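You operate a simulated robot arm through the tools that you are given. There is no shell and no other tool.

You run a simulated robot arm. Do the job below in one go: nothing can be reset, and whatever is moved stays where it is left.

Task
Feed the silver wads marked 50 mm and 110 mm, squash three times and tie the bale.
Fine: latch the door of the waste press first; wait out each throw; the other wads stay.

The check looks at the end state, three seconds after you hand in, the way a careful person would. Anything else that was tipped, shoved, dropped, spilled or broken makes it a failure.

Robot
A 6-joint arm with a two-finger gripper, fixed in place. Base frame: the origin is on the floor under the middle of its stand, x ahead of it, y to its left, z up. Lengths are in m, angles in degrees, forces in N, time in s.
It reaches about 1.637 m from its shoulder. Its first joint turns from -166.0 to 166.0 degrees. Payload 3.43 kg.
The TCP is the grasp point between the finger pads, 0.02 m short of the fingertips. In the tool frame z runs along the fingers and y along their closing line. The gripper opens to 0.19 m; its body begins 0.248 m behind the TCP.
Orientation is told as [roll, pitch, yaw] about the base's x, y, z axes, in that order, counted from this pose: with the fingers straight down and closing along the base's y, the tool's x points along the base's -x, its y along +y and its z along -z.

Tools
- The arm moves only by the tool apply_moves. Its argument "deltas" is a list that holds one entry, the list of rows, each a list of 7 numbers: the turn, a rotation vector about the tool's x, y, z in degrees, then the shift along the tool's x, y, z in m, then the opening, from 0 (shut) to 1 (fully open). In form: [[[ax, ay, az, tx, ty, tz, claw], ...]]. A call has 1 to 20 rows; each row is the pose to reach, as a shift and turn from the pose commanded when the call began, along the tool's axes at that moment. Each row takes 0.2 s and may step no farther than 0.05 m and 8.6 degrees from the row before; otherwise, or with a gripper value out of range, the whole call is refused. Where a pose cannot be reached the arm comes as near as it can. A force on the tool above 90 N (or 10 N above the force at the start of the call, whichever is more), or a blocked arm, ends the call early, and 0.2 s more pass. The fingers move at their own pace (about 0.045 m/s each) and stop on an object; they squeeze with about 35 N. The grip force told is the motor's: it shows also when the fingers shut on nothing. Time passes only in rows, and 0.2 s behind the last, so rows that repeat a pose let the fingers close. It gives the time, the measured TCP pose, the force on the tool (base axes), the opening and the grip force at its end, in the units of the frame above (readings bear some noise), with the torque about the TCP (base axes, N m) and any sound that the robot's microphone picked up.
- Cameras (640 x 400 px; columns grow to the right, rows downward): "scene" is fixed at [0.3981, -0.4996, 1.588]; the picture's right is [0.74, -0.67, 0.00], its down [-0.54, -0.59, -0.59] and it looks along [0.40, 0.44, -0.80] (base axes); focal length 214 px, centre (320, 200). "wrist" rides on the gripper at [0.07, -0.008, -0.288] in the tool frame; the picture's right is [0.12, 0.99, 0.00], its down [-0.96, 0.12, -0.25] and it looks along [-0.25, 0.03, 0.97] (tool axes); focal length 261 px, centre (320, 200). There is no depth. A picture from a camera that has moved, and an enlarged one, comes with that camera's place and axes in the base frame and with its lens.
- get_image(camera): a new picture of that camera. No time passes.
- slide_trunk(by): slides the trunk up (or, below 0, down) by that many m; the arm rides with it, the base frame stays. It gives what a move gives, with no picture.
- inspect(camera, box): a new picture of the part [left, top, right, bottom] of that camera's present view, enlarged. No time passes.
- close_job(): hands the job in; it is judged then, once.

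Places have to be worked out from the pictures, the camera data and where the tool is seen. Open the gripper and draw the arm clear of the work before you hand the job in, unless the task says otherwise.

The tools are called after "Call:" as a command line: name --argument value ..., lists and objects as JSON in quotes. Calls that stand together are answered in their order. apply_moves: Moves the arm, as the interface text tells. Its arguments: {"type":"object","properties":{"deltas":{"type":"array","items":{"type":"array","items":{"type":"array","items":{"type":"number"}}}}},"required":["deltas"]} The other tools are called the same way: slide_trunk (by) moves the trunk up or down; get_image (camera) takes a picture; inspect (camera, box) takes an enlarged picture of a part of a camera's view; close_job () hands the job in.

At the start:

```text
time: 0.0
eef_pos: [0.4335, 0.3978, 1.3283]
orientation: [0.0, 0.1, 0.0]
force: [-0.4, -0.5, 0.2]
torque: [-0.05, -0.03, 0.01]
gripper_width: 0.19
gripper_force: 0.1
trunk travel left (down, up): [-0.175, 0.065]
```

scene: 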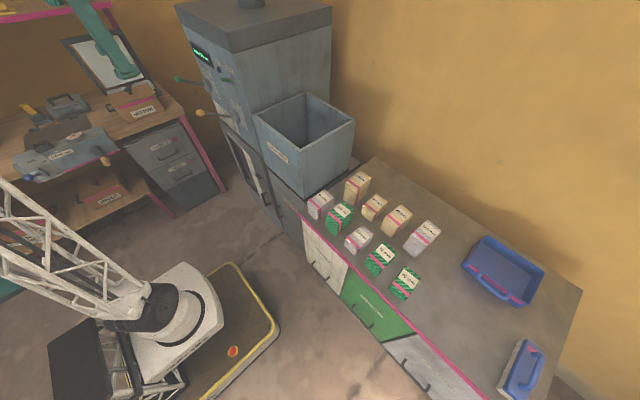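
wrist: 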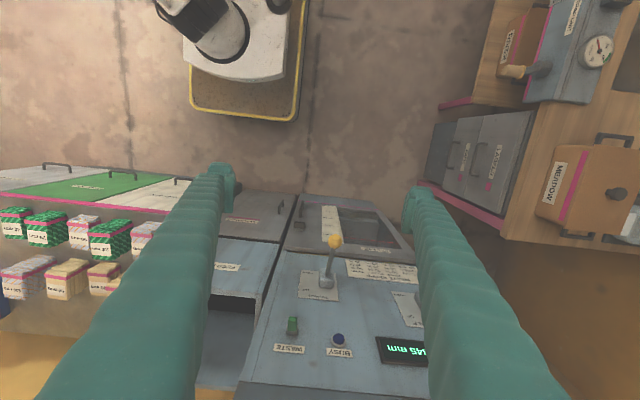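

I start by looking closely at the press, its controls and the wads from both cameras.

Call:
inspect --camera "scene" --box '[290, 150, 450, 310]'

Call:
inspect --camera "scene" --box '[160, 0, 360, 130]'

Call:
inspect --camera "scene" --box '[200, 90, 360, 250]'

Call:
inspect --camera "wrist" --box '[220, 180, 440, 400]'

Call:
inspect --camera "wrist" --box '[0, 150, 220, 400]'

```text
2.50 times, centred on (370, 230) of scene
camera zoom: at [0.3981, -0.4996, 1.588], right [0.74, -0.67, 0.0], down [-0.54, -0.59, -0.59], along [0.4, 0.44, -0.8], focal length 536 px, centre (195, 125)
```

zoom: 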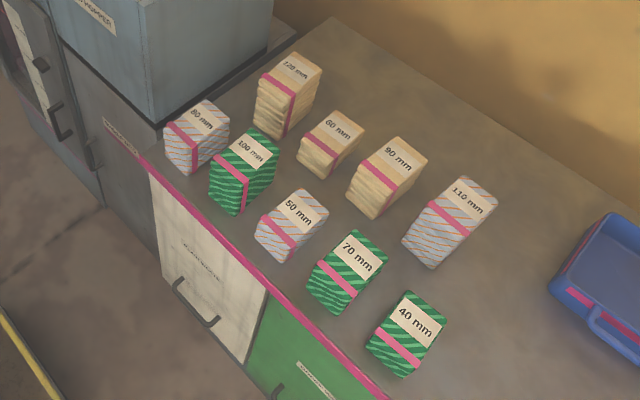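

```text
3.08 times, centred on (260, 65) of scene
camera zoom: at [0.3981, -0.4996, 1.588], right [0.74, -0.67, 0.0], down [-0.54, -0.59, -0.59], along [0.4, 0.44, -0.8], focal length 660 px, centre (505, 615)
```

zoom: 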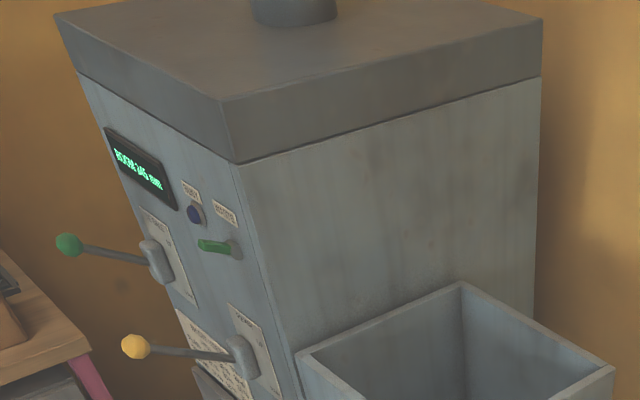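

```text
2.50 times, centred on (280, 170) of scene
camera zoom: at [0.3981, -0.4996, 1.588], right [0.74, -0.67, 0.0], down [-0.54, -0.59, -0.59], along [0.4, 0.44, -0.8], focal length 536 px, centre (420, 275)
```

zoom: 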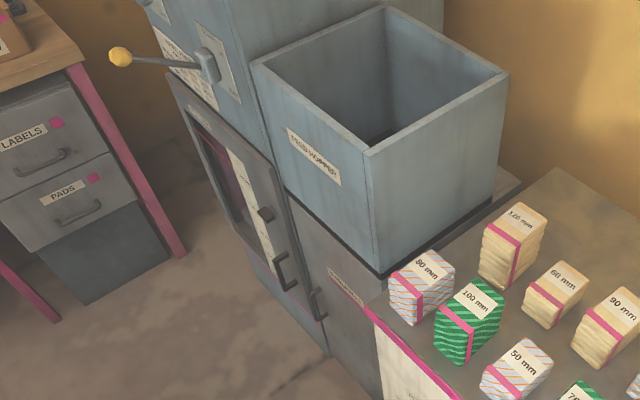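

```text
1.82 times, centred on (330, 290) of wrist
camera zoom: at [0.3637, 0.3904, 1.6162], right [-0.12, 0.99, 0.0], down [0.96, 0.12, 0.25], along [0.25, 0.03, -0.97], focal length 474 px, centre (302, 36)
```

zoom: 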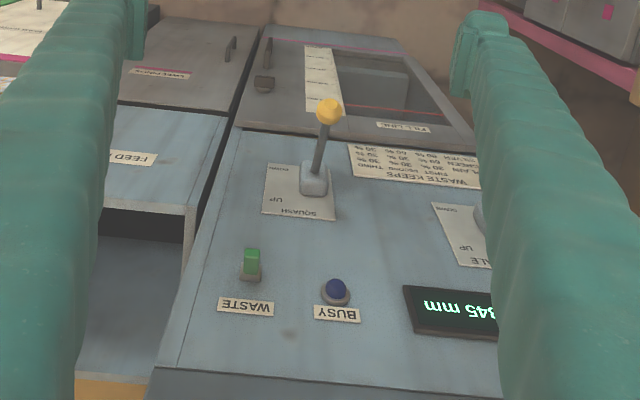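

```text
1.60 times, centred on (110, 275) of wrist
camera zoom: at [0.3637, 0.3904, 1.6162], right [-0.12, 0.99, 0.0], down [0.96, 0.12, 0.25], along [0.25, 0.03, -0.97], focal length 417 px, centre (656, 80)
```

zoom: 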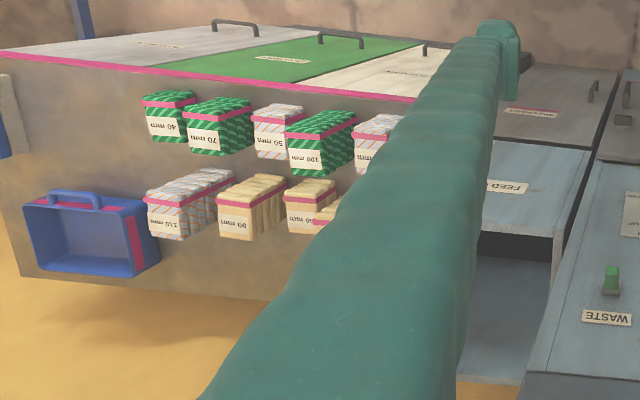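

The yellow SQUASH lever ball triangulates to about (0.586, 0.45, 1.08). The door knob and latch are at about (0.70, 0.35, 0.69), so I tilt the gripper towards the press to see its front with the wrist camera.

Call:
apply_moves --deltas '[[[0, -8, 0, 0, 0, 0, 1], [0, -16, 0, 0, 0, 0, 1], [0, -24, 0, 0, 0, 0, 1], [0, -32, 0, 0, 0, 0, 1], [0, -40, 0, 0, 0, 0, 1]]]'

Call:
get_image --camera "wrist"

Call:
get_image --camera "scene"

```text
time: 1.2
eef_pos: [0.4341, 0.3984, 1.327]
orientation: [-0.1, -40.1, 0.0]
force: [0.2, 0.8, 0.5]
torque: [-0.08, 0.04, -0.04]
gripper_width: 0.1897
gripper_force: 0.0
trunk travel left (down, up): [-0.175, 0.065]
```

```text
taken
camera wrist: at [0.1951, 0.3906, 1.5033], right [-0.09, 0.99, -0.08], down [0.58, 0.12, 0.81], along [0.81, 0.03, -0.58], focal length 261 px, centre (320, 200)
```

wrist: 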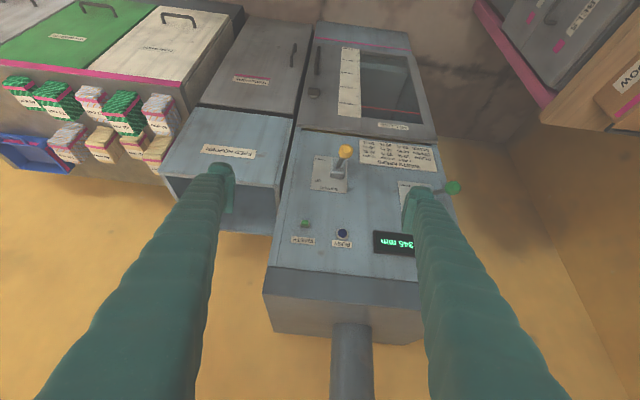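

```text
taken
```

scene: 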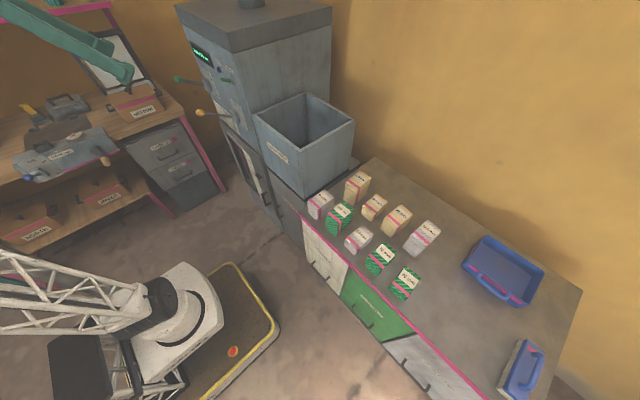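

The whole front now shows upside-down in the picture, so I enlarge the panel, the sheet and the door.

Call:
inspect --camera "wrist" --box '[340, 130, 450, 200]'

Call:
inspect --camera "wrist" --box '[260, 130, 420, 270]'

Call:
inspect --camera "wrist" --box '[280, 10, 440, 140]'

Call:
inspect --camera "wrist" --box '[150, 20, 310, 180]'

```text
5.71 times, centred on (395, 165) of wrist
camera zoom: at [0.1951, 0.3906, 1.5033], right [-0.09, 0.99, -0.08], down [0.58, 0.12, 0.81], along [0.81, 0.03, -0.58], focal length 1489 px, centre (-109, 400)
```

zoom: 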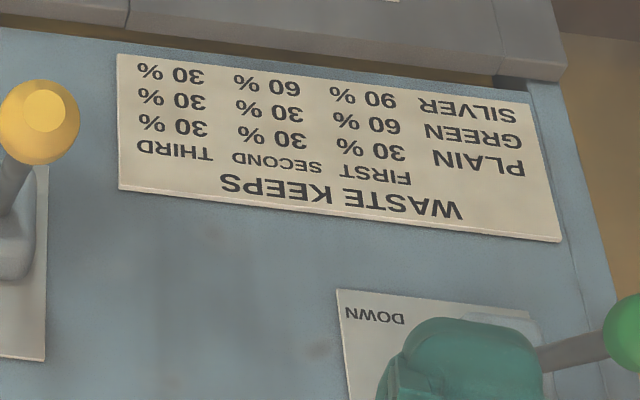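

```text
2.86 times, centred on (340, 200) of wrist
camera zoom: at [0.1951, 0.3906, 1.5033], right [-0.09, 0.99, -0.08], down [0.58, 0.12, 0.81], along [0.81, 0.03, -0.58], focal length 745 px, centre (263, 200)
```

zoom: 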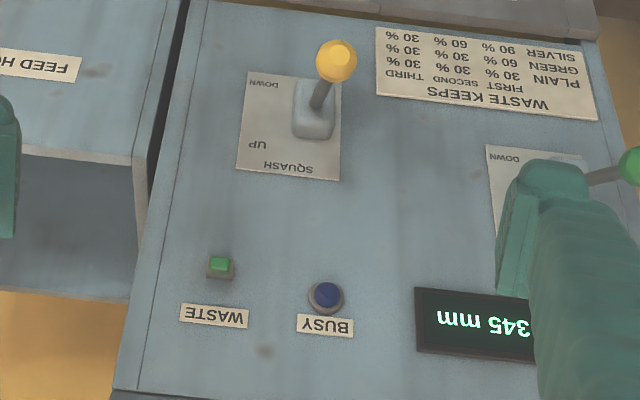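

```text
3.08 times, centred on (360, 75) of wrist
camera zoom: at [0.1951, 0.3906, 1.5033], right [-0.09, 0.99, -0.08], down [0.58, 0.12, 0.81], along [0.81, 0.03, -0.58], focal length 802 px, centre (197, 585)
```

zoom: 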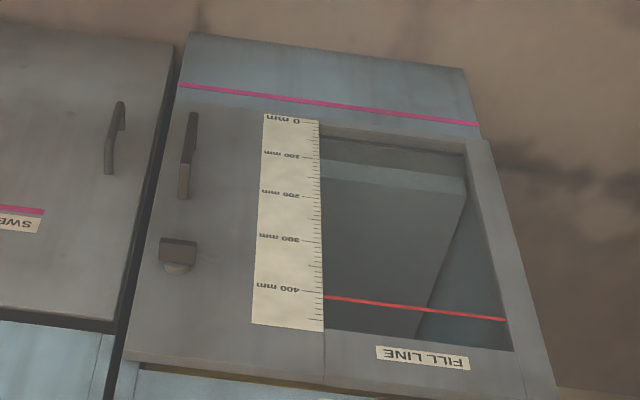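

```text
2.50 times, centred on (230, 100) of wrist
camera zoom: at [0.1951, 0.3906, 1.5033], right [-0.09, 0.99, -0.08], down [0.58, 0.12, 0.81], along [0.81, 0.03, -0.58], focal length 652 px, centre (545, 450)
```

zoom: 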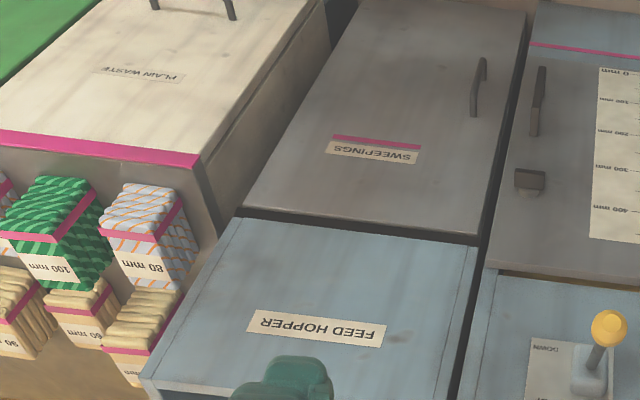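

The latch looks like a dark block on the door's right edge above the handle, and the sheet lists how much each squash keeps. I go lower and tilt further to see the door from the front.

Call:
apply_moves --deltas '[[[0, -2, 0, 0.0248, -0.003, 0.0249, 1], [0, -4, 0, 0.0496, -0.006, 0.0498, 1], [0, -6, 0, 0.0744, -0.009, 0.0747, 1], [0, -8, 0, 0.0992, -0.012, 0.0996, 1], [0, -10, 0, 0.124, -0.015, 0.1245, 1], [0, -12, 0, 0.1488, -0.018, 0.1494, 1], [0, -14, 0, 0.1736, -0.021, 0.1743, 1], [0, -16, 0, 0.1984, -0.024, 0.1992, 1], [0, -18, 0, 0.2232, -0.027, 0.2241, 1], [0, -20, 0, 0.248, -0.03, 0.249, 1]]]'

Call:
get_image --camera "wrist"

Call:
get_image --camera "scene"

```text
time: 2.1
eef_pos: [0.4376, 0.4121, 1.3489]
orientation: [19.2, -47.4, -14.6]
force: [-0.7, -0.1, -0.1]
torque: [0.03, -0.01, 0.02]
gripper_width: 0.1898
gripper_force: 0.2
trunk travel left (down, up): [-0.175, 0.065]
stopped in row 4: the arm was blocked; the commanded pose is now the measured one
```

```text
taken
camera wrist: at [0.1745, 0.3756, 1.4793], right [-0.07, 0.99, 0.13], down [0.44, -0.09, 0.89], along [0.89, 0.12, -0.43], focal length 261 px, centre (320, 200)
```

wrist: 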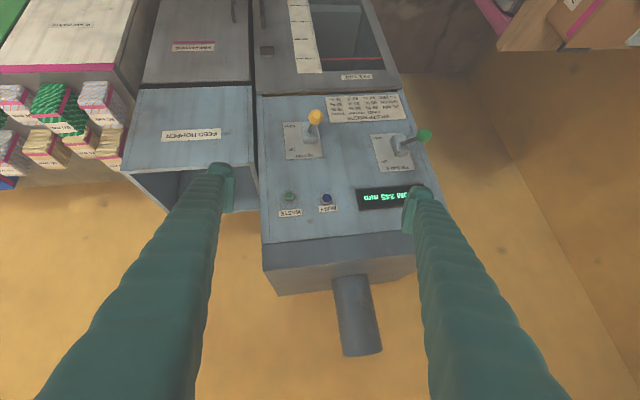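

```text
taken
```

scene: 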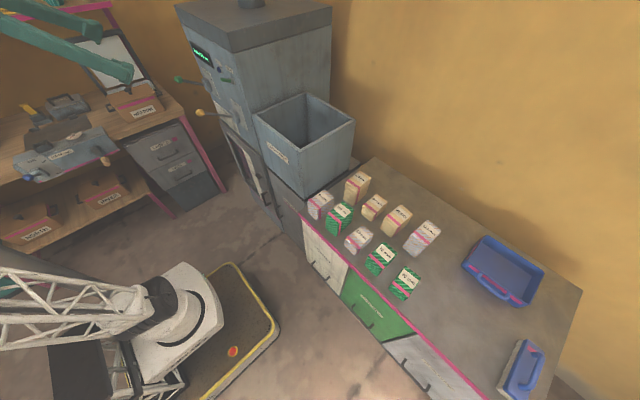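

The arm got blocked near its base, but this view shows the panel from a new angle. I enlarge the latch, the WASTE control, the lever plates and the display.

Call:
inspect --camera "wrist" --box '[250, 0, 330, 80]'

Call:
inspect --camera "wrist" --box '[265, 110, 345, 225]'

Call:
inspect --camera "wrist" --box '[340, 110, 450, 220]'

Call:
inspect --camera "scene" --box '[220, 120, 300, 240]'

```text
5.00 times, centred on (290, 40) of wrist
camera zoom: at [0.1745, 0.3756, 1.4793], right [-0.07, 0.99, 0.13], down [0.44, -0.09, 0.89], along [0.89, 0.12, -0.43], focal length 1303 px, centre (470, 1000)
```

zoom: 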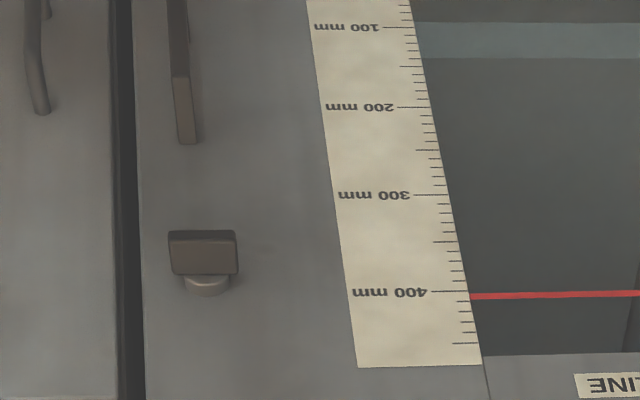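

```text
3.48 times, centred on (305, 168) of wrist
camera zoom: at [0.1745, 0.3756, 1.4793], right [-0.07, 0.99, 0.13], down [0.44, -0.09, 0.89], along [0.89, 0.12, -0.43], focal length 907 px, centre (372, 313)
```

zoom: 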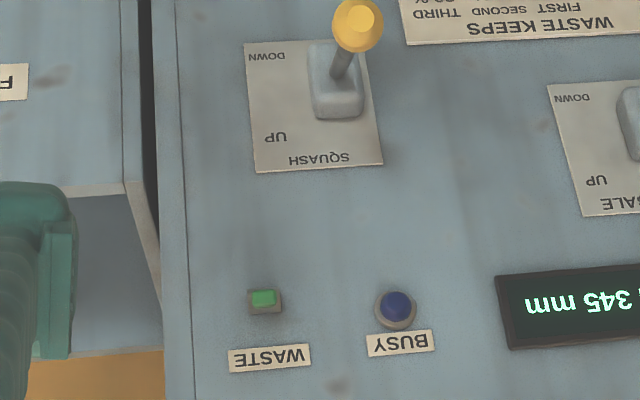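

```text
3.64 times, centred on (395, 165) of wrist
camera zoom: at [0.1745, 0.3756, 1.4793], right [-0.07, 0.99, 0.13], down [0.44, -0.09, 0.89], along [0.89, 0.12, -0.43], focal length 948 px, centre (47, 327)
```

zoom: 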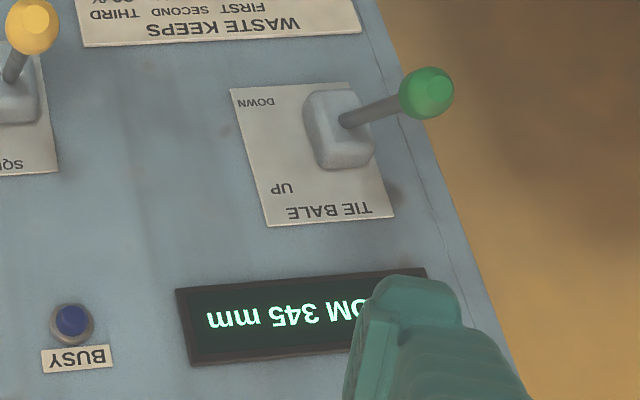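

```text
3.33 times, centred on (260, 180) of scene
camera zoom: at [0.3981, -0.4996, 1.588], right [0.74, -0.67, 0.0], down [-0.54, -0.59, -0.59], along [0.4, 0.44, -0.8], focal length 715 px, centre (520, 267)
```

zoom: 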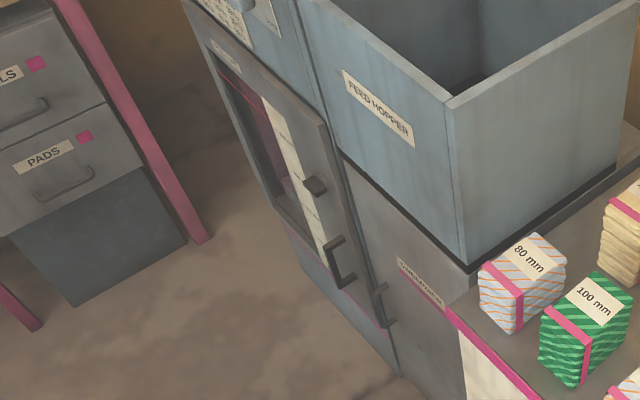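

The display reads ROOM 345 mm, the green lever is TIE BALE, and the latch is a small bar on a round shaft. Before going closer I check the arm's own posture in the scene view.

Call:
inspect --camera "scene" --box '[0, 230, 290, 400]'

Call:
inspect --camera "scene" --box '[0, 0, 260, 230]'

```text
2.21 times, centred on (145, 315) of scene
camera zoom: at [0.3981, -0.4996, 1.588], right [0.74, -0.67, 0.0], down [-0.54, -0.59, -0.59], along [0.4, 0.44, -0.8], focal length 473 px, centre (706, -54)
```

zoom: 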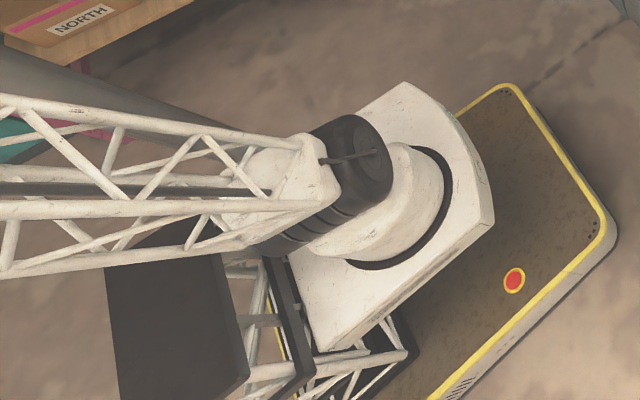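

```text
1.74 times, centred on (130, 115) of scene
camera zoom: at [0.3981, -0.4996, 1.588], right [0.74, -0.67, 0.0], down [-0.54, -0.59, -0.59], along [0.4, 0.44, -0.8], focal length 373 px, centre (650, 348)
```

zoom: 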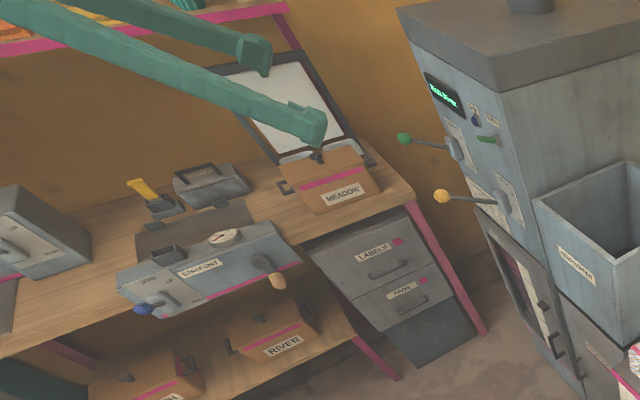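

The shoulder is leaning back, so working close to the base is what blocked it. I turn the tool into the arm's own plane (yaw about 27°, tilted 30°) and move outwards, where the reach is easier.

Call:
apply_moves --deltas '[[[-1.22, 3.6, -4.82, 0.00225, -0.0269, 0.0269, 1], [-2.44, 7.2, -9.64, 0.0045, -0.0538, 0.0538, 1], [-3.66, 10.8, -14.46, 0.00675, -0.0807, 0.0807, 1], [-4.88, 14.4, -19.28, 0.009, -0.1076, 0.1076, 1], [-6.1, 18.0, -24.1, 0.01125, -0.1345, 0.1345, 1], [-7.3, 21.6, -28.9, 0.0135, -0.1615, 0.1613, 1]]]'

Call:
get_image --camera "wrist"

Call:
get_image --camera "scene"

```text
time: 3.5
eef_pos: [0.5505, 0.2827, 1.1942]
orientation: [-0.5, -29.6, 27.2]
force: [0.7, -4.0, -0.6]
torque: [0.72, 0.32, 0.47]
gripper_width: 0.19
gripper_force: 0.1
trunk travel left (down, up): [-0.175, 0.065]
```

```text
taken
camera wrist: at [0.3724, 0.1847, 1.4104], right [-0.54, 0.84, -0.07], down [0.58, 0.43, 0.69], along [0.61, 0.33, -0.72], focal length 261 px, centre (320, 200)
```

wrist: 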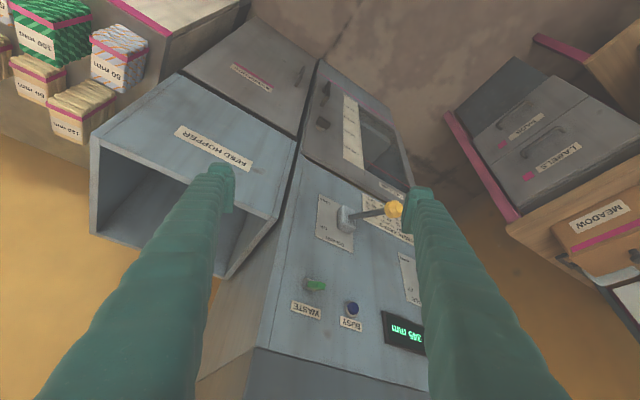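

```text
taken
```

scene: 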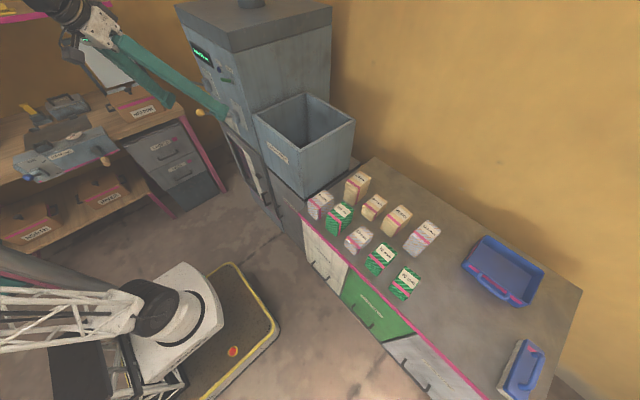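

The pose is reached cleanly. I enlarge the latch and the WASTE control from here.

Call:
inspect --camera "wrist" --box '[290, 60, 380, 150]'

Call:
inspect --camera "wrist" --box '[270, 180, 430, 350]'

Call:
inspect --camera "scene" --box '[50, 0, 250, 130]'

```text
4.44 times, centred on (335, 105) of wrist
camera zoom: at [0.3724, 0.1847, 1.4104], right [-0.54, 0.84, -0.07], down [0.58, 0.43, 0.69], along [0.61, 0.33, -0.72], focal length 1158 px, centre (253, 622)
```

zoom: 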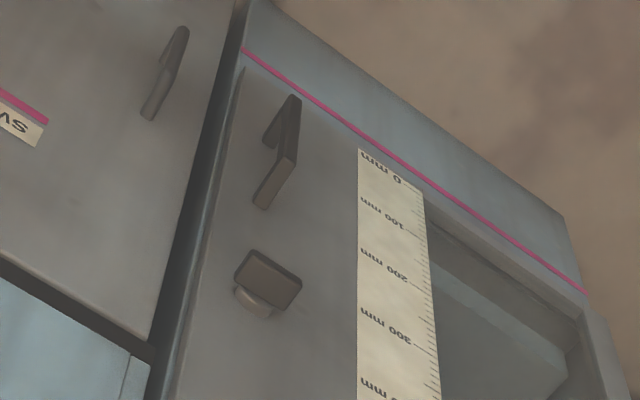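

```text
2.35 times, centred on (350, 265) of wrist
camera zoom: at [0.3724, 0.1847, 1.4104], right [-0.54, 0.84, -0.07], down [0.58, 0.43, 0.69], along [0.61, 0.33, -0.72], focal length 613 px, centre (249, 47)
```

zoom: 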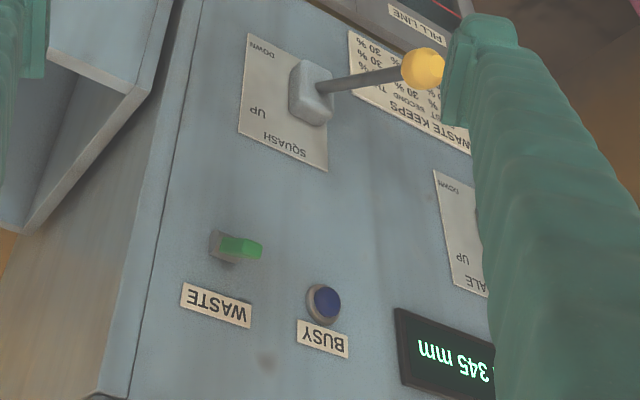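

```text
3.08 times, centred on (150, 65) of scene
camera zoom: at [0.3981, -0.4996, 1.588], right [0.74, -0.67, 0.0], down [-0.54, -0.59, -0.59], along [0.4, 0.44, -0.8], focal length 660 px, centre (843, 615)
```

zoom: 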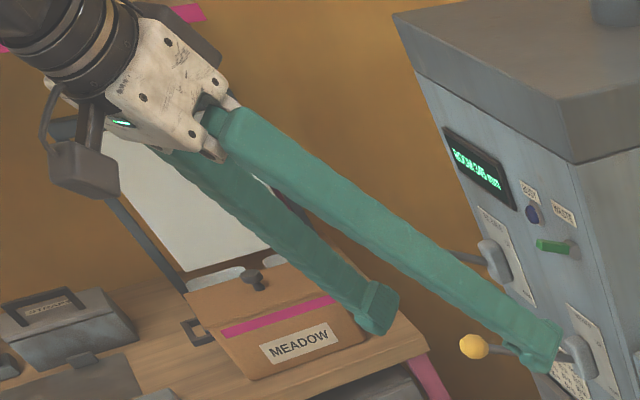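

I check the bench devices on the left for their labels, so I know which controls belong to the waste press.

Call:
inspect --camera "scene" --box '[0, 80, 130, 190]'

Call:
inspect --camera "scene" --box '[175, 40, 255, 110]'

Call:
inspect --camera "wrist" --box '[440, 60, 640, 280]'

```text
3.64 times, centred on (65, 135) of scene
camera zoom: at [0.3981, -0.4996, 1.588], right [0.74, -0.67, 0.0], down [-0.54, -0.59, -0.59], along [0.4, 0.44, -0.8], focal length 780 px, centre (1247, 436)
```

zoom: 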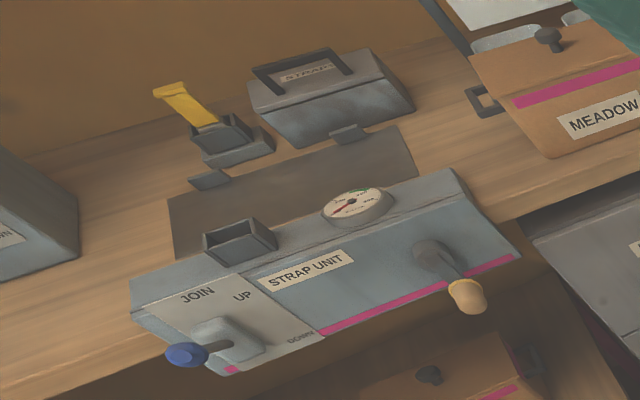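

```text
5.71 times, centred on (215, 75) of scene
camera zoom: at [0.3981, -0.4996, 1.588], right [0.74, -0.67, 0.0], down [-0.54, -0.59, -0.59], along [0.4, 0.44, -0.8], focal length 1226 px, centre (920, 914)
```

zoom: 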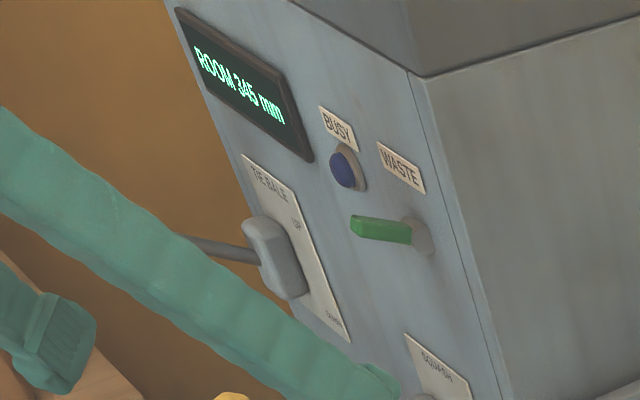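

```text
1.82 times, centred on (540, 170) of wrist
camera zoom: at [0.3724, 0.1847, 1.4104], right [-0.54, 0.84, -0.07], down [0.58, 0.43, 0.69], along [0.61, 0.33, -0.72], focal length 474 px, centre (-80, 254)
```

zoom: 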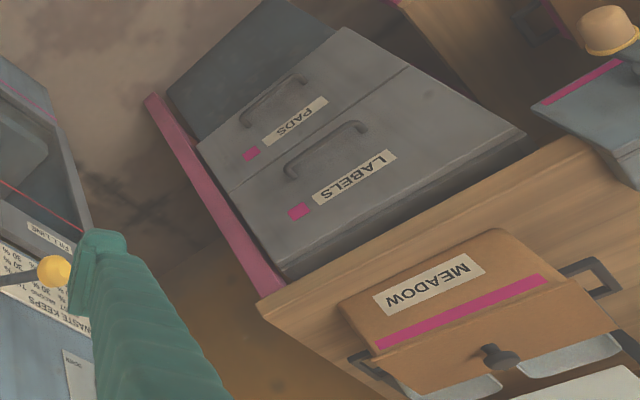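

The plate on the door looks like a thumb-turn on a shaft at about (0.70, 0.35, 0.69). I descend along a clear line in front of the door for a closer look.

Call:
apply_moves --deltas '[[[0, -1.3, 0, 0.0133, -0.0054, 0.0376, 1], [0, -2.6, 0, 0.0266, -0.0108, 0.0752, 1], [0, -3.9, 0, 0.0399, -0.0162, 0.1127, 1], [0, -5.2, 0, 0.0532, -0.0216, 0.1503, 1], [0, -6.5, 0, 0.0664, -0.0269, 0.1879, 1], [0, -7.8, 0, 0.0797, -0.0323, 0.2255, 1], [0, -9.1, 0, 0.093, -0.0377, 0.263, 1], [0, -10.4, 0, 0.1063, -0.0431, 0.3006, 1]]]'

Call:
get_image --camera "wrist"

Call:
get_image --camera "scene"

```text
time: 5.3
eef_pos: [0.619, 0.2651, 0.8781]
orientation: [-0.8, -39.9, 27.2]
force: [-1.1, -0.7, -0.5]
torque: [0.04, -0.06, -0.02]
gripper_width: 0.1901
gripper_force: 0.0
trunk travel left (down, up): [-0.175, 0.065]
```

```text
taken
camera wrist: at [0.4088, 0.1513, 1.0544], right [-0.53, 0.85, -0.09], down [0.46, 0.37, 0.81], along [0.71, 0.39, -0.59], focal length 261 px, centre (320, 200)
```

wrist: 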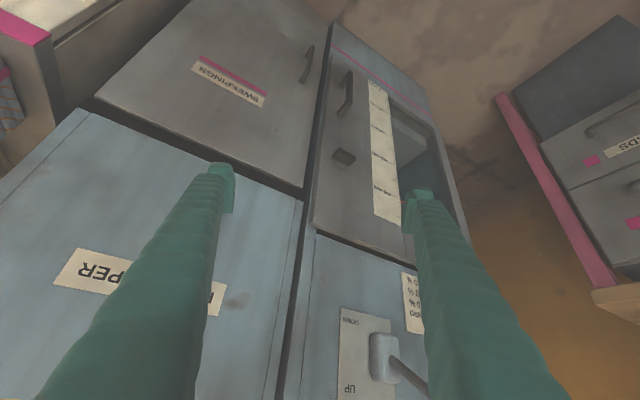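

```text
taken
```

scene: 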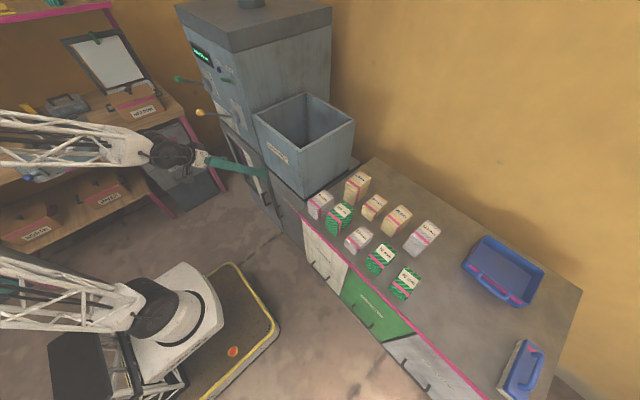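

The arm reached the spot without trouble, and the latch plate is between the fingers in view. I enlarge it.

Call:
inspect --camera "wrist" --box '[300, 50, 420, 230]'

Call:
inspect --camera "wrist" --box '[315, 130, 375, 190]'

Call:
inspect --camera "scene" --box '[225, 130, 305, 240]'

```text
2.22 times, centred on (360, 140) of wrist
camera zoom: at [0.4088, 0.1513, 1.0544], right [-0.53, 0.85, -0.09], down [0.46, 0.37, 0.81], along [0.71, 0.39, -0.59], focal length 579 px, centre (231, 333)
```

zoom: 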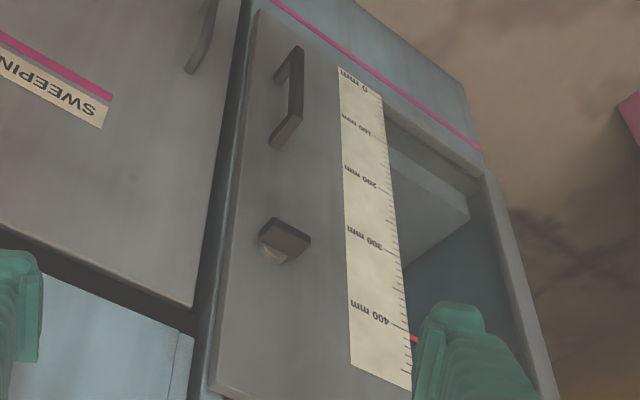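

```text
6.67 times, centred on (345, 160) of wrist
camera zoom: at [0.4088, 0.1513, 1.0544], right [-0.53, 0.85, -0.09], down [0.46, 0.37, 0.81], along [0.71, 0.39, -0.59], focal length 1738 px, centre (153, 467)
```

zoom: 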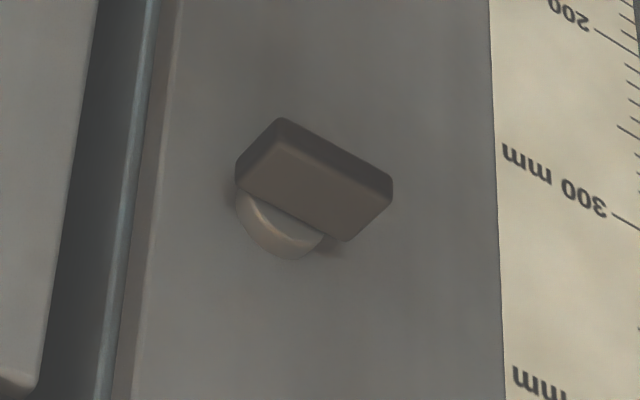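

```text
3.64 times, centred on (265, 185) of scene
camera zoom: at [0.3981, -0.4996, 1.588], right [0.74, -0.67, 0.0], down [-0.54, -0.59, -0.59], along [0.4, 0.44, -0.8], focal length 780 px, centre (520, 254)
```

zoom: 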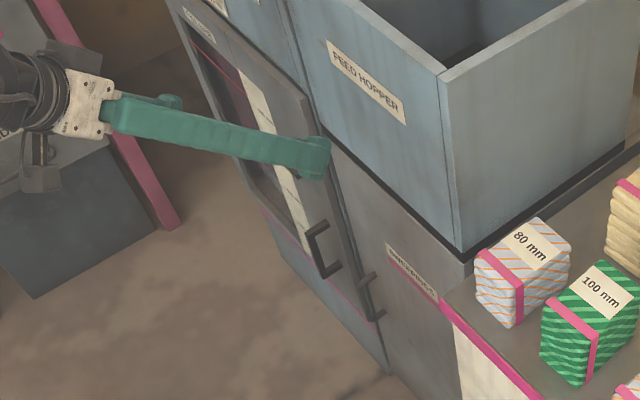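

The latch is a thumb-turn: a flat bar about 0.04 m wide (y), lying horizontally, on a round boss. I look at my own fingertips to know what I can push with.

Call:
inspect --camera "wrist" --box '[180, 140, 260, 240]'

Call:
inspect --camera "wrist" --box '[380, 160, 460, 260]'

Call:
inspect --camera "scene" --box '[140, 120, 290, 210]'

```text
4.00 times, centred on (220, 190) of wrist
camera zoom: at [0.4088, 0.1513, 1.0544], right [-0.53, 0.85, -0.09], down [0.46, 0.37, 0.81], along [0.71, 0.39, -0.59], focal length 1043 px, centre (720, 240)
```

zoom: 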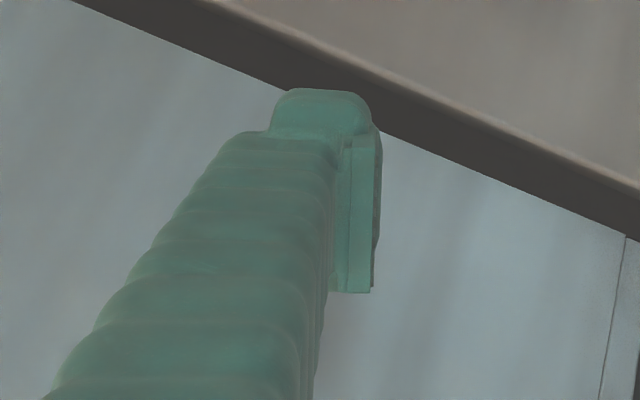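

```text
4.00 times, centred on (420, 210) of wrist
camera zoom: at [0.4088, 0.1513, 1.0544], right [-0.53, 0.85, -0.09], down [0.46, 0.37, 0.81], along [0.71, 0.39, -0.59], focal length 1043 px, centre (-80, 160)
```

zoom: 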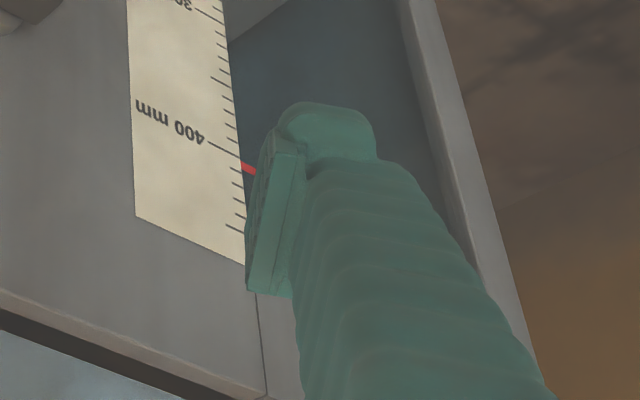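

```text
4.27 times, centred on (215, 165) of scene
camera zoom: at [0.3981, -0.4996, 1.588], right [0.74, -0.67, 0.0], down [-0.54, -0.59, -0.59], along [0.4, 0.44, -0.8], focal length 915 px, centre (768, 349)
```

zoom: 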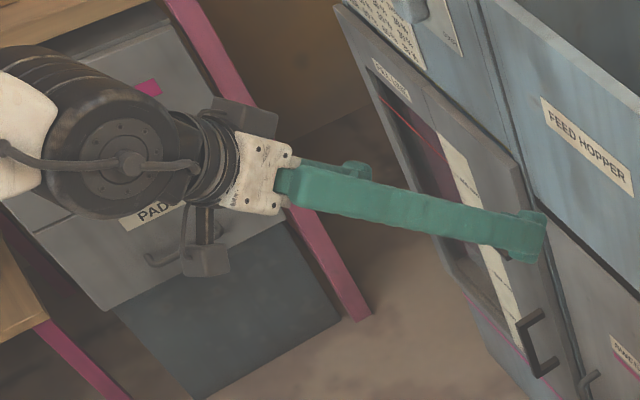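

The bar sits at about x 0.688–0.711, y 0.336–0.373, z 0.69, and the door face is at x 0.719. I close the fingers and take up a pushing pose above its far (+y) end.

Call:
apply_moves --deltas '[[[0, 0, 0, 0, 0, 0, 0], [0, 0, 0, 0, 0, 0, 0], [0, 0, 0, 0, 0, 0, 0], [0, 0, 0, 0, 0, 0, 0], [2.03, -1.67, 2.03, -0.0008, 0.0155, 0.022, 0], [4.07, -3.33, 4.07, -0.0016, 0.031, 0.0439, 0], [6.1, -5.0, 6.1, -0.0024, 0.0465, 0.0659, 0], [8.13, -6.67, 8.13, -0.0032, 0.0619, 0.0879, 0], [10.17, -8.33, 10.17, -0.004, 0.0774, 0.1098, 0], [12.2, -10.0, 12.2, -0.0048, 0.0929, 0.1318, 0], [12.2, -10.0, 12.2, -0.0048, 0.0929, 0.1318, 0]]]'

Call:
get_image --camera "wrist"

Call:
get_image --camera "scene"

```text
time: 7.7
eef_pos: [0.6567, 0.3876, 0.78]
orientation: [-0.8, -50.1, 10.1]
force: [-0.7, 0.6, 0.0]
torque: [0.05, -0.01, 0.03]
gripper_width: 0.0001
gripper_force: 22.5
out of reach, approached as far as the arm can: row 5, 6
trunk travel left (down, up): [-0.175, 0.065]
```

```text
taken
camera wrist: at [0.395, 0.3371, 0.9106], right [-0.24, 0.97, -0.1], down [0.4, 0.19, 0.9], along [0.88, 0.17, -0.43], focal length 261 px, centre (320, 200)
```

wrist: 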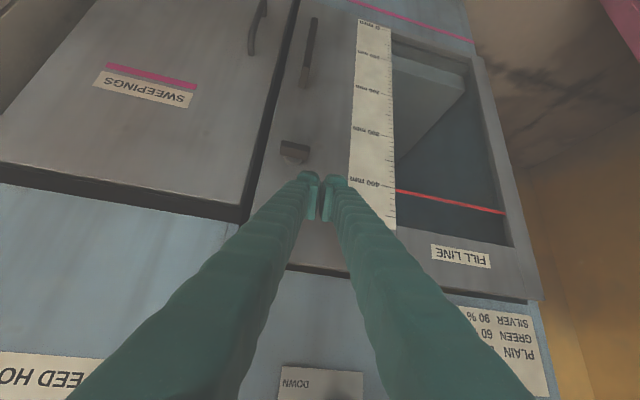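

```text
taken
```

scene: 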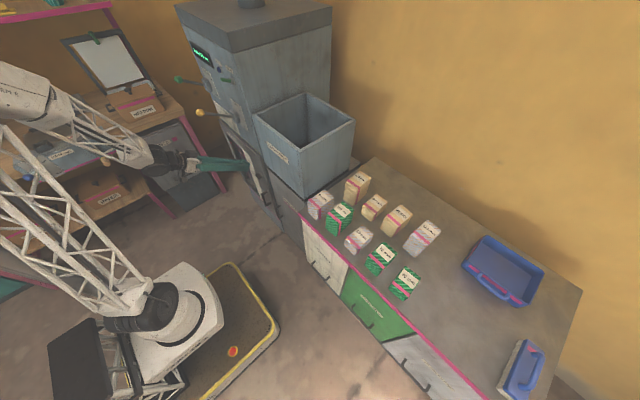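

The arm reached the pre-push pose with fingers shut. I enlarge the fingertips and the bar to measure their relative position.

Call:
inspect --camera "wrist" --box '[260, 110, 360, 210]'

Call:
inspect --camera "scene" --box '[210, 130, 290, 220]'

```text
4.00 times, centred on (310, 160) of wrist
camera zoom: at [0.395, 0.3371, 0.9106], right [-0.24, 0.97, -0.1], down [0.4, 0.19, 0.9], along [0.88, 0.17, -0.43], focal length 1043 px, centre (360, 360)
```

zoom: 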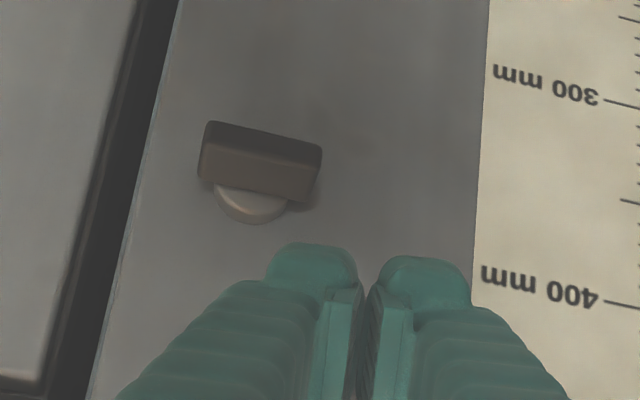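

```text
4.44 times, centred on (250, 175) of scene
camera zoom: at [0.3981, -0.4996, 1.588], right [0.74, -0.67, 0.0], down [-0.54, -0.59, -0.59], along [0.4, 0.44, -0.8], focal length 953 px, centre (631, 311)
```

zoom: 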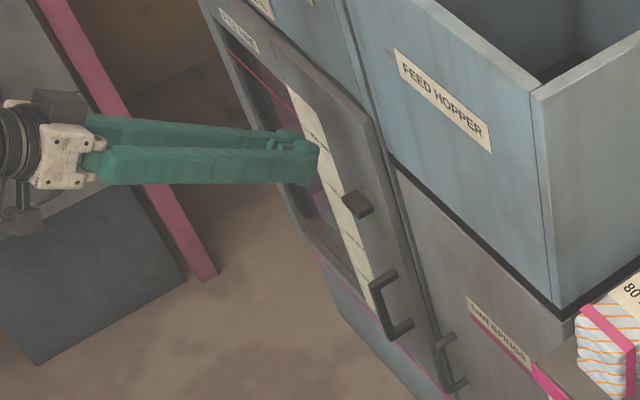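

The fingers are about 0.05 m wide in the tilt plane, so a flatter tool would engage the bar better. I test tilting further in small steps while backing off a little.

Call:
apply_moves --deltas '[[[0, -5, 0, 0, 0, -0.01, 0], [0, -10, 0, 0, 0, -0.02, 0]]]'

Call:
get_image --camera "scene"

```text
time: 8.3
eef_pos: [0.6567, 0.4063, 0.8071]
orientation: [-1.4, -59.7, 10.3]
force: [-0.1, -0.9, -0.3]
torque: [0.04, 0.1, 0.05]
gripper_width: 0.0
gripper_force: 34.2
out of reach, approached as far as the arm can: row 1, 2
trunk travel left (down, up): [-0.175, 0.065]
```

```text
taken
```

scene: 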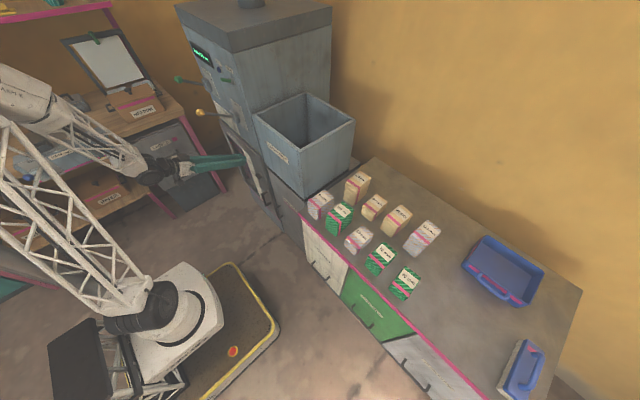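

The elbow's fold limits how close the wrist can come, so lowering the trunk should help. First I shift the tool sideways, clear of the bar and handle, and then slide the trunk down.

Call:
apply_moves --deltas '[[[0, 0, 0, 0, 0.03, 0, 0], [0, 0, 0, 0, 0.06, 0, 0]]]'

Call:
slide_trunk --by -0.1

Call:
get_image --camera "scene"

Call:
get_image --camera "wrist"

```text
time: 8.9
eef_pos: [0.6469, 0.4652, 0.805]
orientation: [-1.0, -60.1, 10.3]
force: [-0.1, -0.5, 1.1]
torque: [0.03, 0.06, 0.1]
gripper_width: 0.0
gripper_force: 34.4
trunk travel left (down, up): [-0.175, 0.065]
```

```text
time: 10.2
eef_pos: [0.6475, 0.4641, 0.7036]
orientation: [-1.1, -60.1, 10.5]
force: [-0.9, -0.5, 0.0]
torque: [-0.02, 0.0, -0.04]
gripper_width: 0.0
gripper_force: 34.0
trunk travel left (down, up): [-0.075, 0.165]
```

```text
taken
```

scene: 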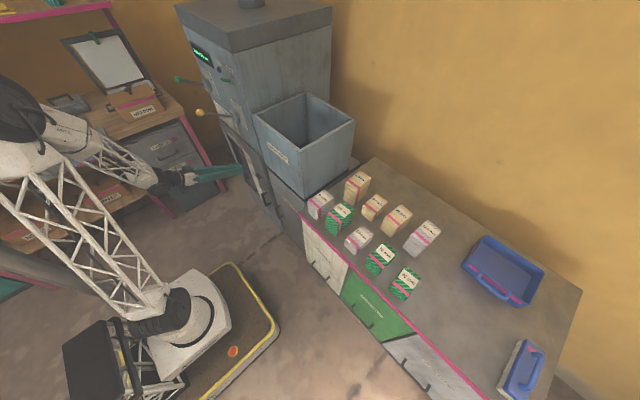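

```text
taken
camera wrist: at [0.3683, 0.4099, 0.7875], right [-0.22, 0.97, -0.11], down [0.24, 0.17, 0.96], along [0.94, 0.18, -0.27], focal length 261 px, centre (320, 200)
```

wrist: 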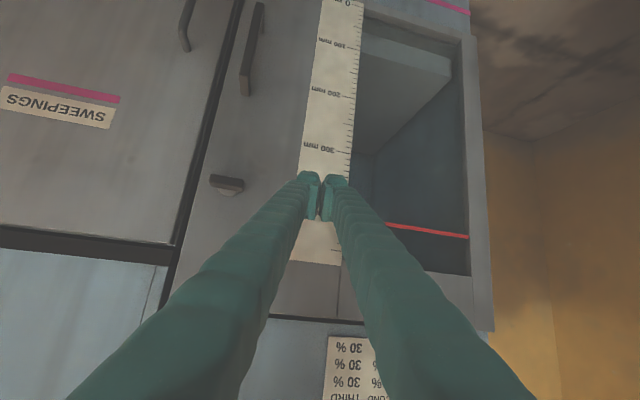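

The slide worked and the thumb-turn is now visible nearly face-on. I enlarge it.

Call:
inspect --camera "wrist" --box '[180, 150, 300, 230]'

Call:
inspect --camera "wrist" --box '[300, 0, 500, 280]'

```text
5.00 times, centred on (240, 190) of wrist
camera zoom: at [0.3683, 0.4099, 0.7875], right [-0.22, 0.97, -0.11], down [0.24, 0.17, 0.96], along [0.94, 0.18, -0.27], focal length 1303 px, centre (720, 250)
```

zoom: 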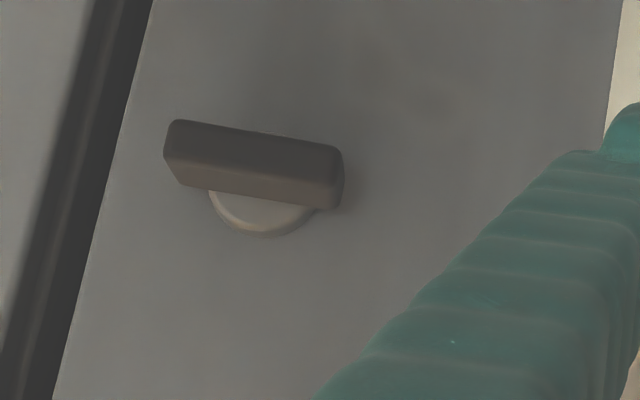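

```text
1.43 times, centred on (400, 140) of wrist
camera zoom: at [0.3683, 0.4099, 0.7875], right [-0.22, 0.97, -0.11], down [0.24, 0.17, 0.96], along [0.94, 0.18, -0.27], focal length 372 px, centre (206, 286)
```

zoom: 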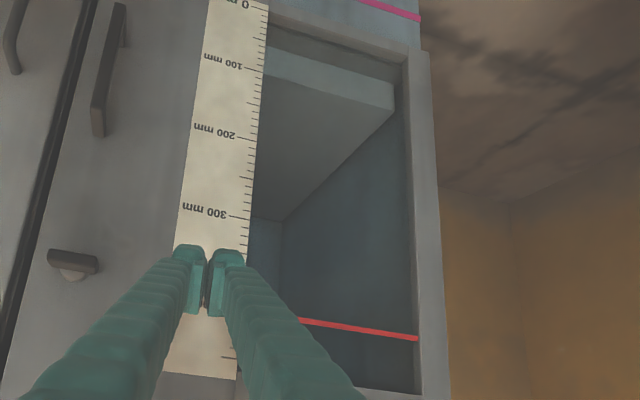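

The bar is horizontal, centred at y 0.353, z 0.690. I raise the tool, flatten it to about 70° tilt with zero yaw, and place it above the bar's +y half.

Call:
apply_moves --deltas '[[[2.4, -2.5, 1.1, -0.0269, 0, -0.0155, 0], [4.8, -5.0, 2.2, -0.0532, 0, -0.0306, 0], [7.1, -7.4, 3.3, -0.0531, -0.035, -0.0307, 0], [9.5, -9.9, 4.4, -0.053, -0.0701, -0.0308, 0]]]'

Call:
get_image --camera "wrist"

Call:
get_image --camera "scene"

```text
time: 11.2
eef_pos: [0.6576, 0.3954, 0.7676]
orientation: [-1.5, -70.1, 0.3]
force: [0.1, -0.5, -0.2]
torque: [0.03, -0.01, 0.0]
gripper_width: 0.0001
gripper_force: 34.0
trunk travel left (down, up): [-0.075, 0.165]
```

```text
taken
camera wrist: at [0.3636, 0.3926, 0.7992], right [-0.02, 0.99, -0.12], down [0.1, 0.12, 0.99], along [1.0, 0.01, -0.1], focal length 261 px, centre (320, 200)
```

wrist: 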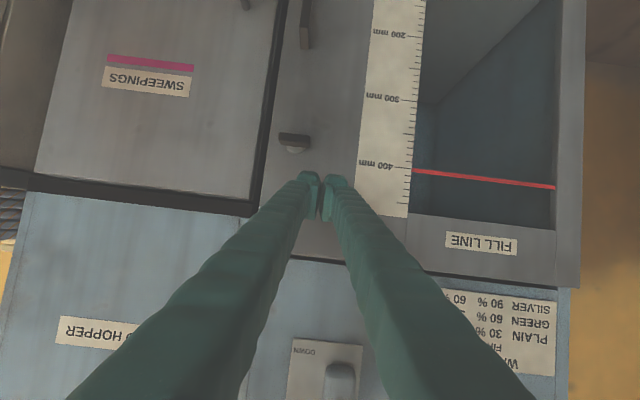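

```text
taken
```

scene: 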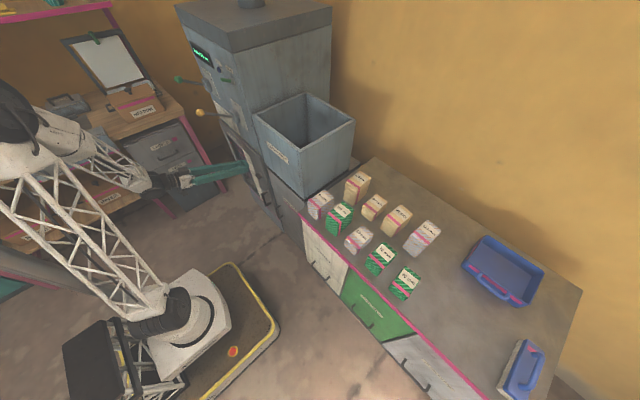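

Tilt 70° with zero yaw is reachable, so gripping the bar's two ends and turning about the x axis becomes practical. I open to about 0.10 m and line up above the bar, straddling it in y.

Call:
apply_moves --deltas '[[[0, 0, 0, 0, 0, 0, 0.53], [0, 0, 0, 0, 0, 0, 0.53], [0, 0, 0, -0.005, -0.02, 0.015, 0.53], [0, 0, 0, -0.0103, -0.0417, 0.0297, 0.53], [0, 0, 0, -0.0103, -0.0417, 0.0297, 0.53], [0, 0, 0, -0.0103, -0.0417, 0.0297, 0.53], [0, 0, 0, -0.0103, -0.0417, 0.0297, 0.53]]]'

Call:
get_image --camera "wrist"

Call:
inspect --camera "scene" --box '[220, 140, 300, 210]'

```text
time: 12.8
eef_pos: [0.689, 0.3527, 0.7652]
orientation: [-1.5, -70.1, 0.5]
force: [-0.9, 0.6, 0.5]
torque: [0.04, -0.01, 0.03]
gripper_width: 0.1009
gripper_force: 0.1
trunk travel left (down, up): [-0.075, 0.165]
```

```text
taken
camera wrist: at [0.3952, 0.3502, 0.7976], right [-0.02, 0.99, -0.12], down [0.1, 0.12, 0.99], along [0.99, 0.01, -0.1], focal length 261 px, centre (320, 200)
```

wrist: 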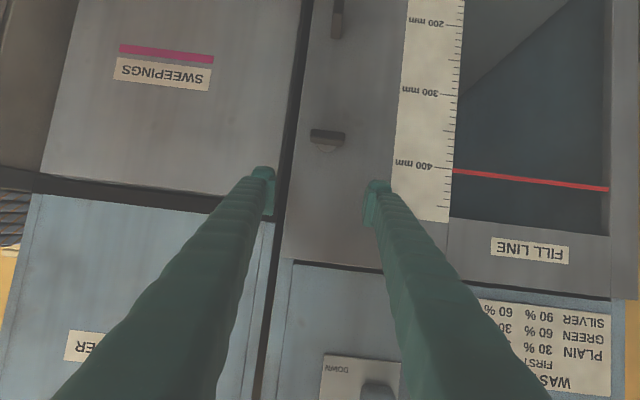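

```text
5.71 times, centred on (260, 175) of scene
camera zoom: at [0.3981, -0.4996, 1.588], right [0.74, -0.67, 0.0], down [-0.54, -0.59, -0.59], along [0.4, 0.44, -0.8], focal length 1226 px, centre (663, 343)
```

zoom: 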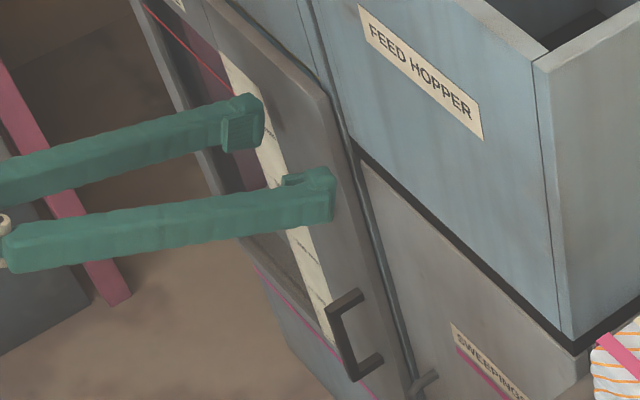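

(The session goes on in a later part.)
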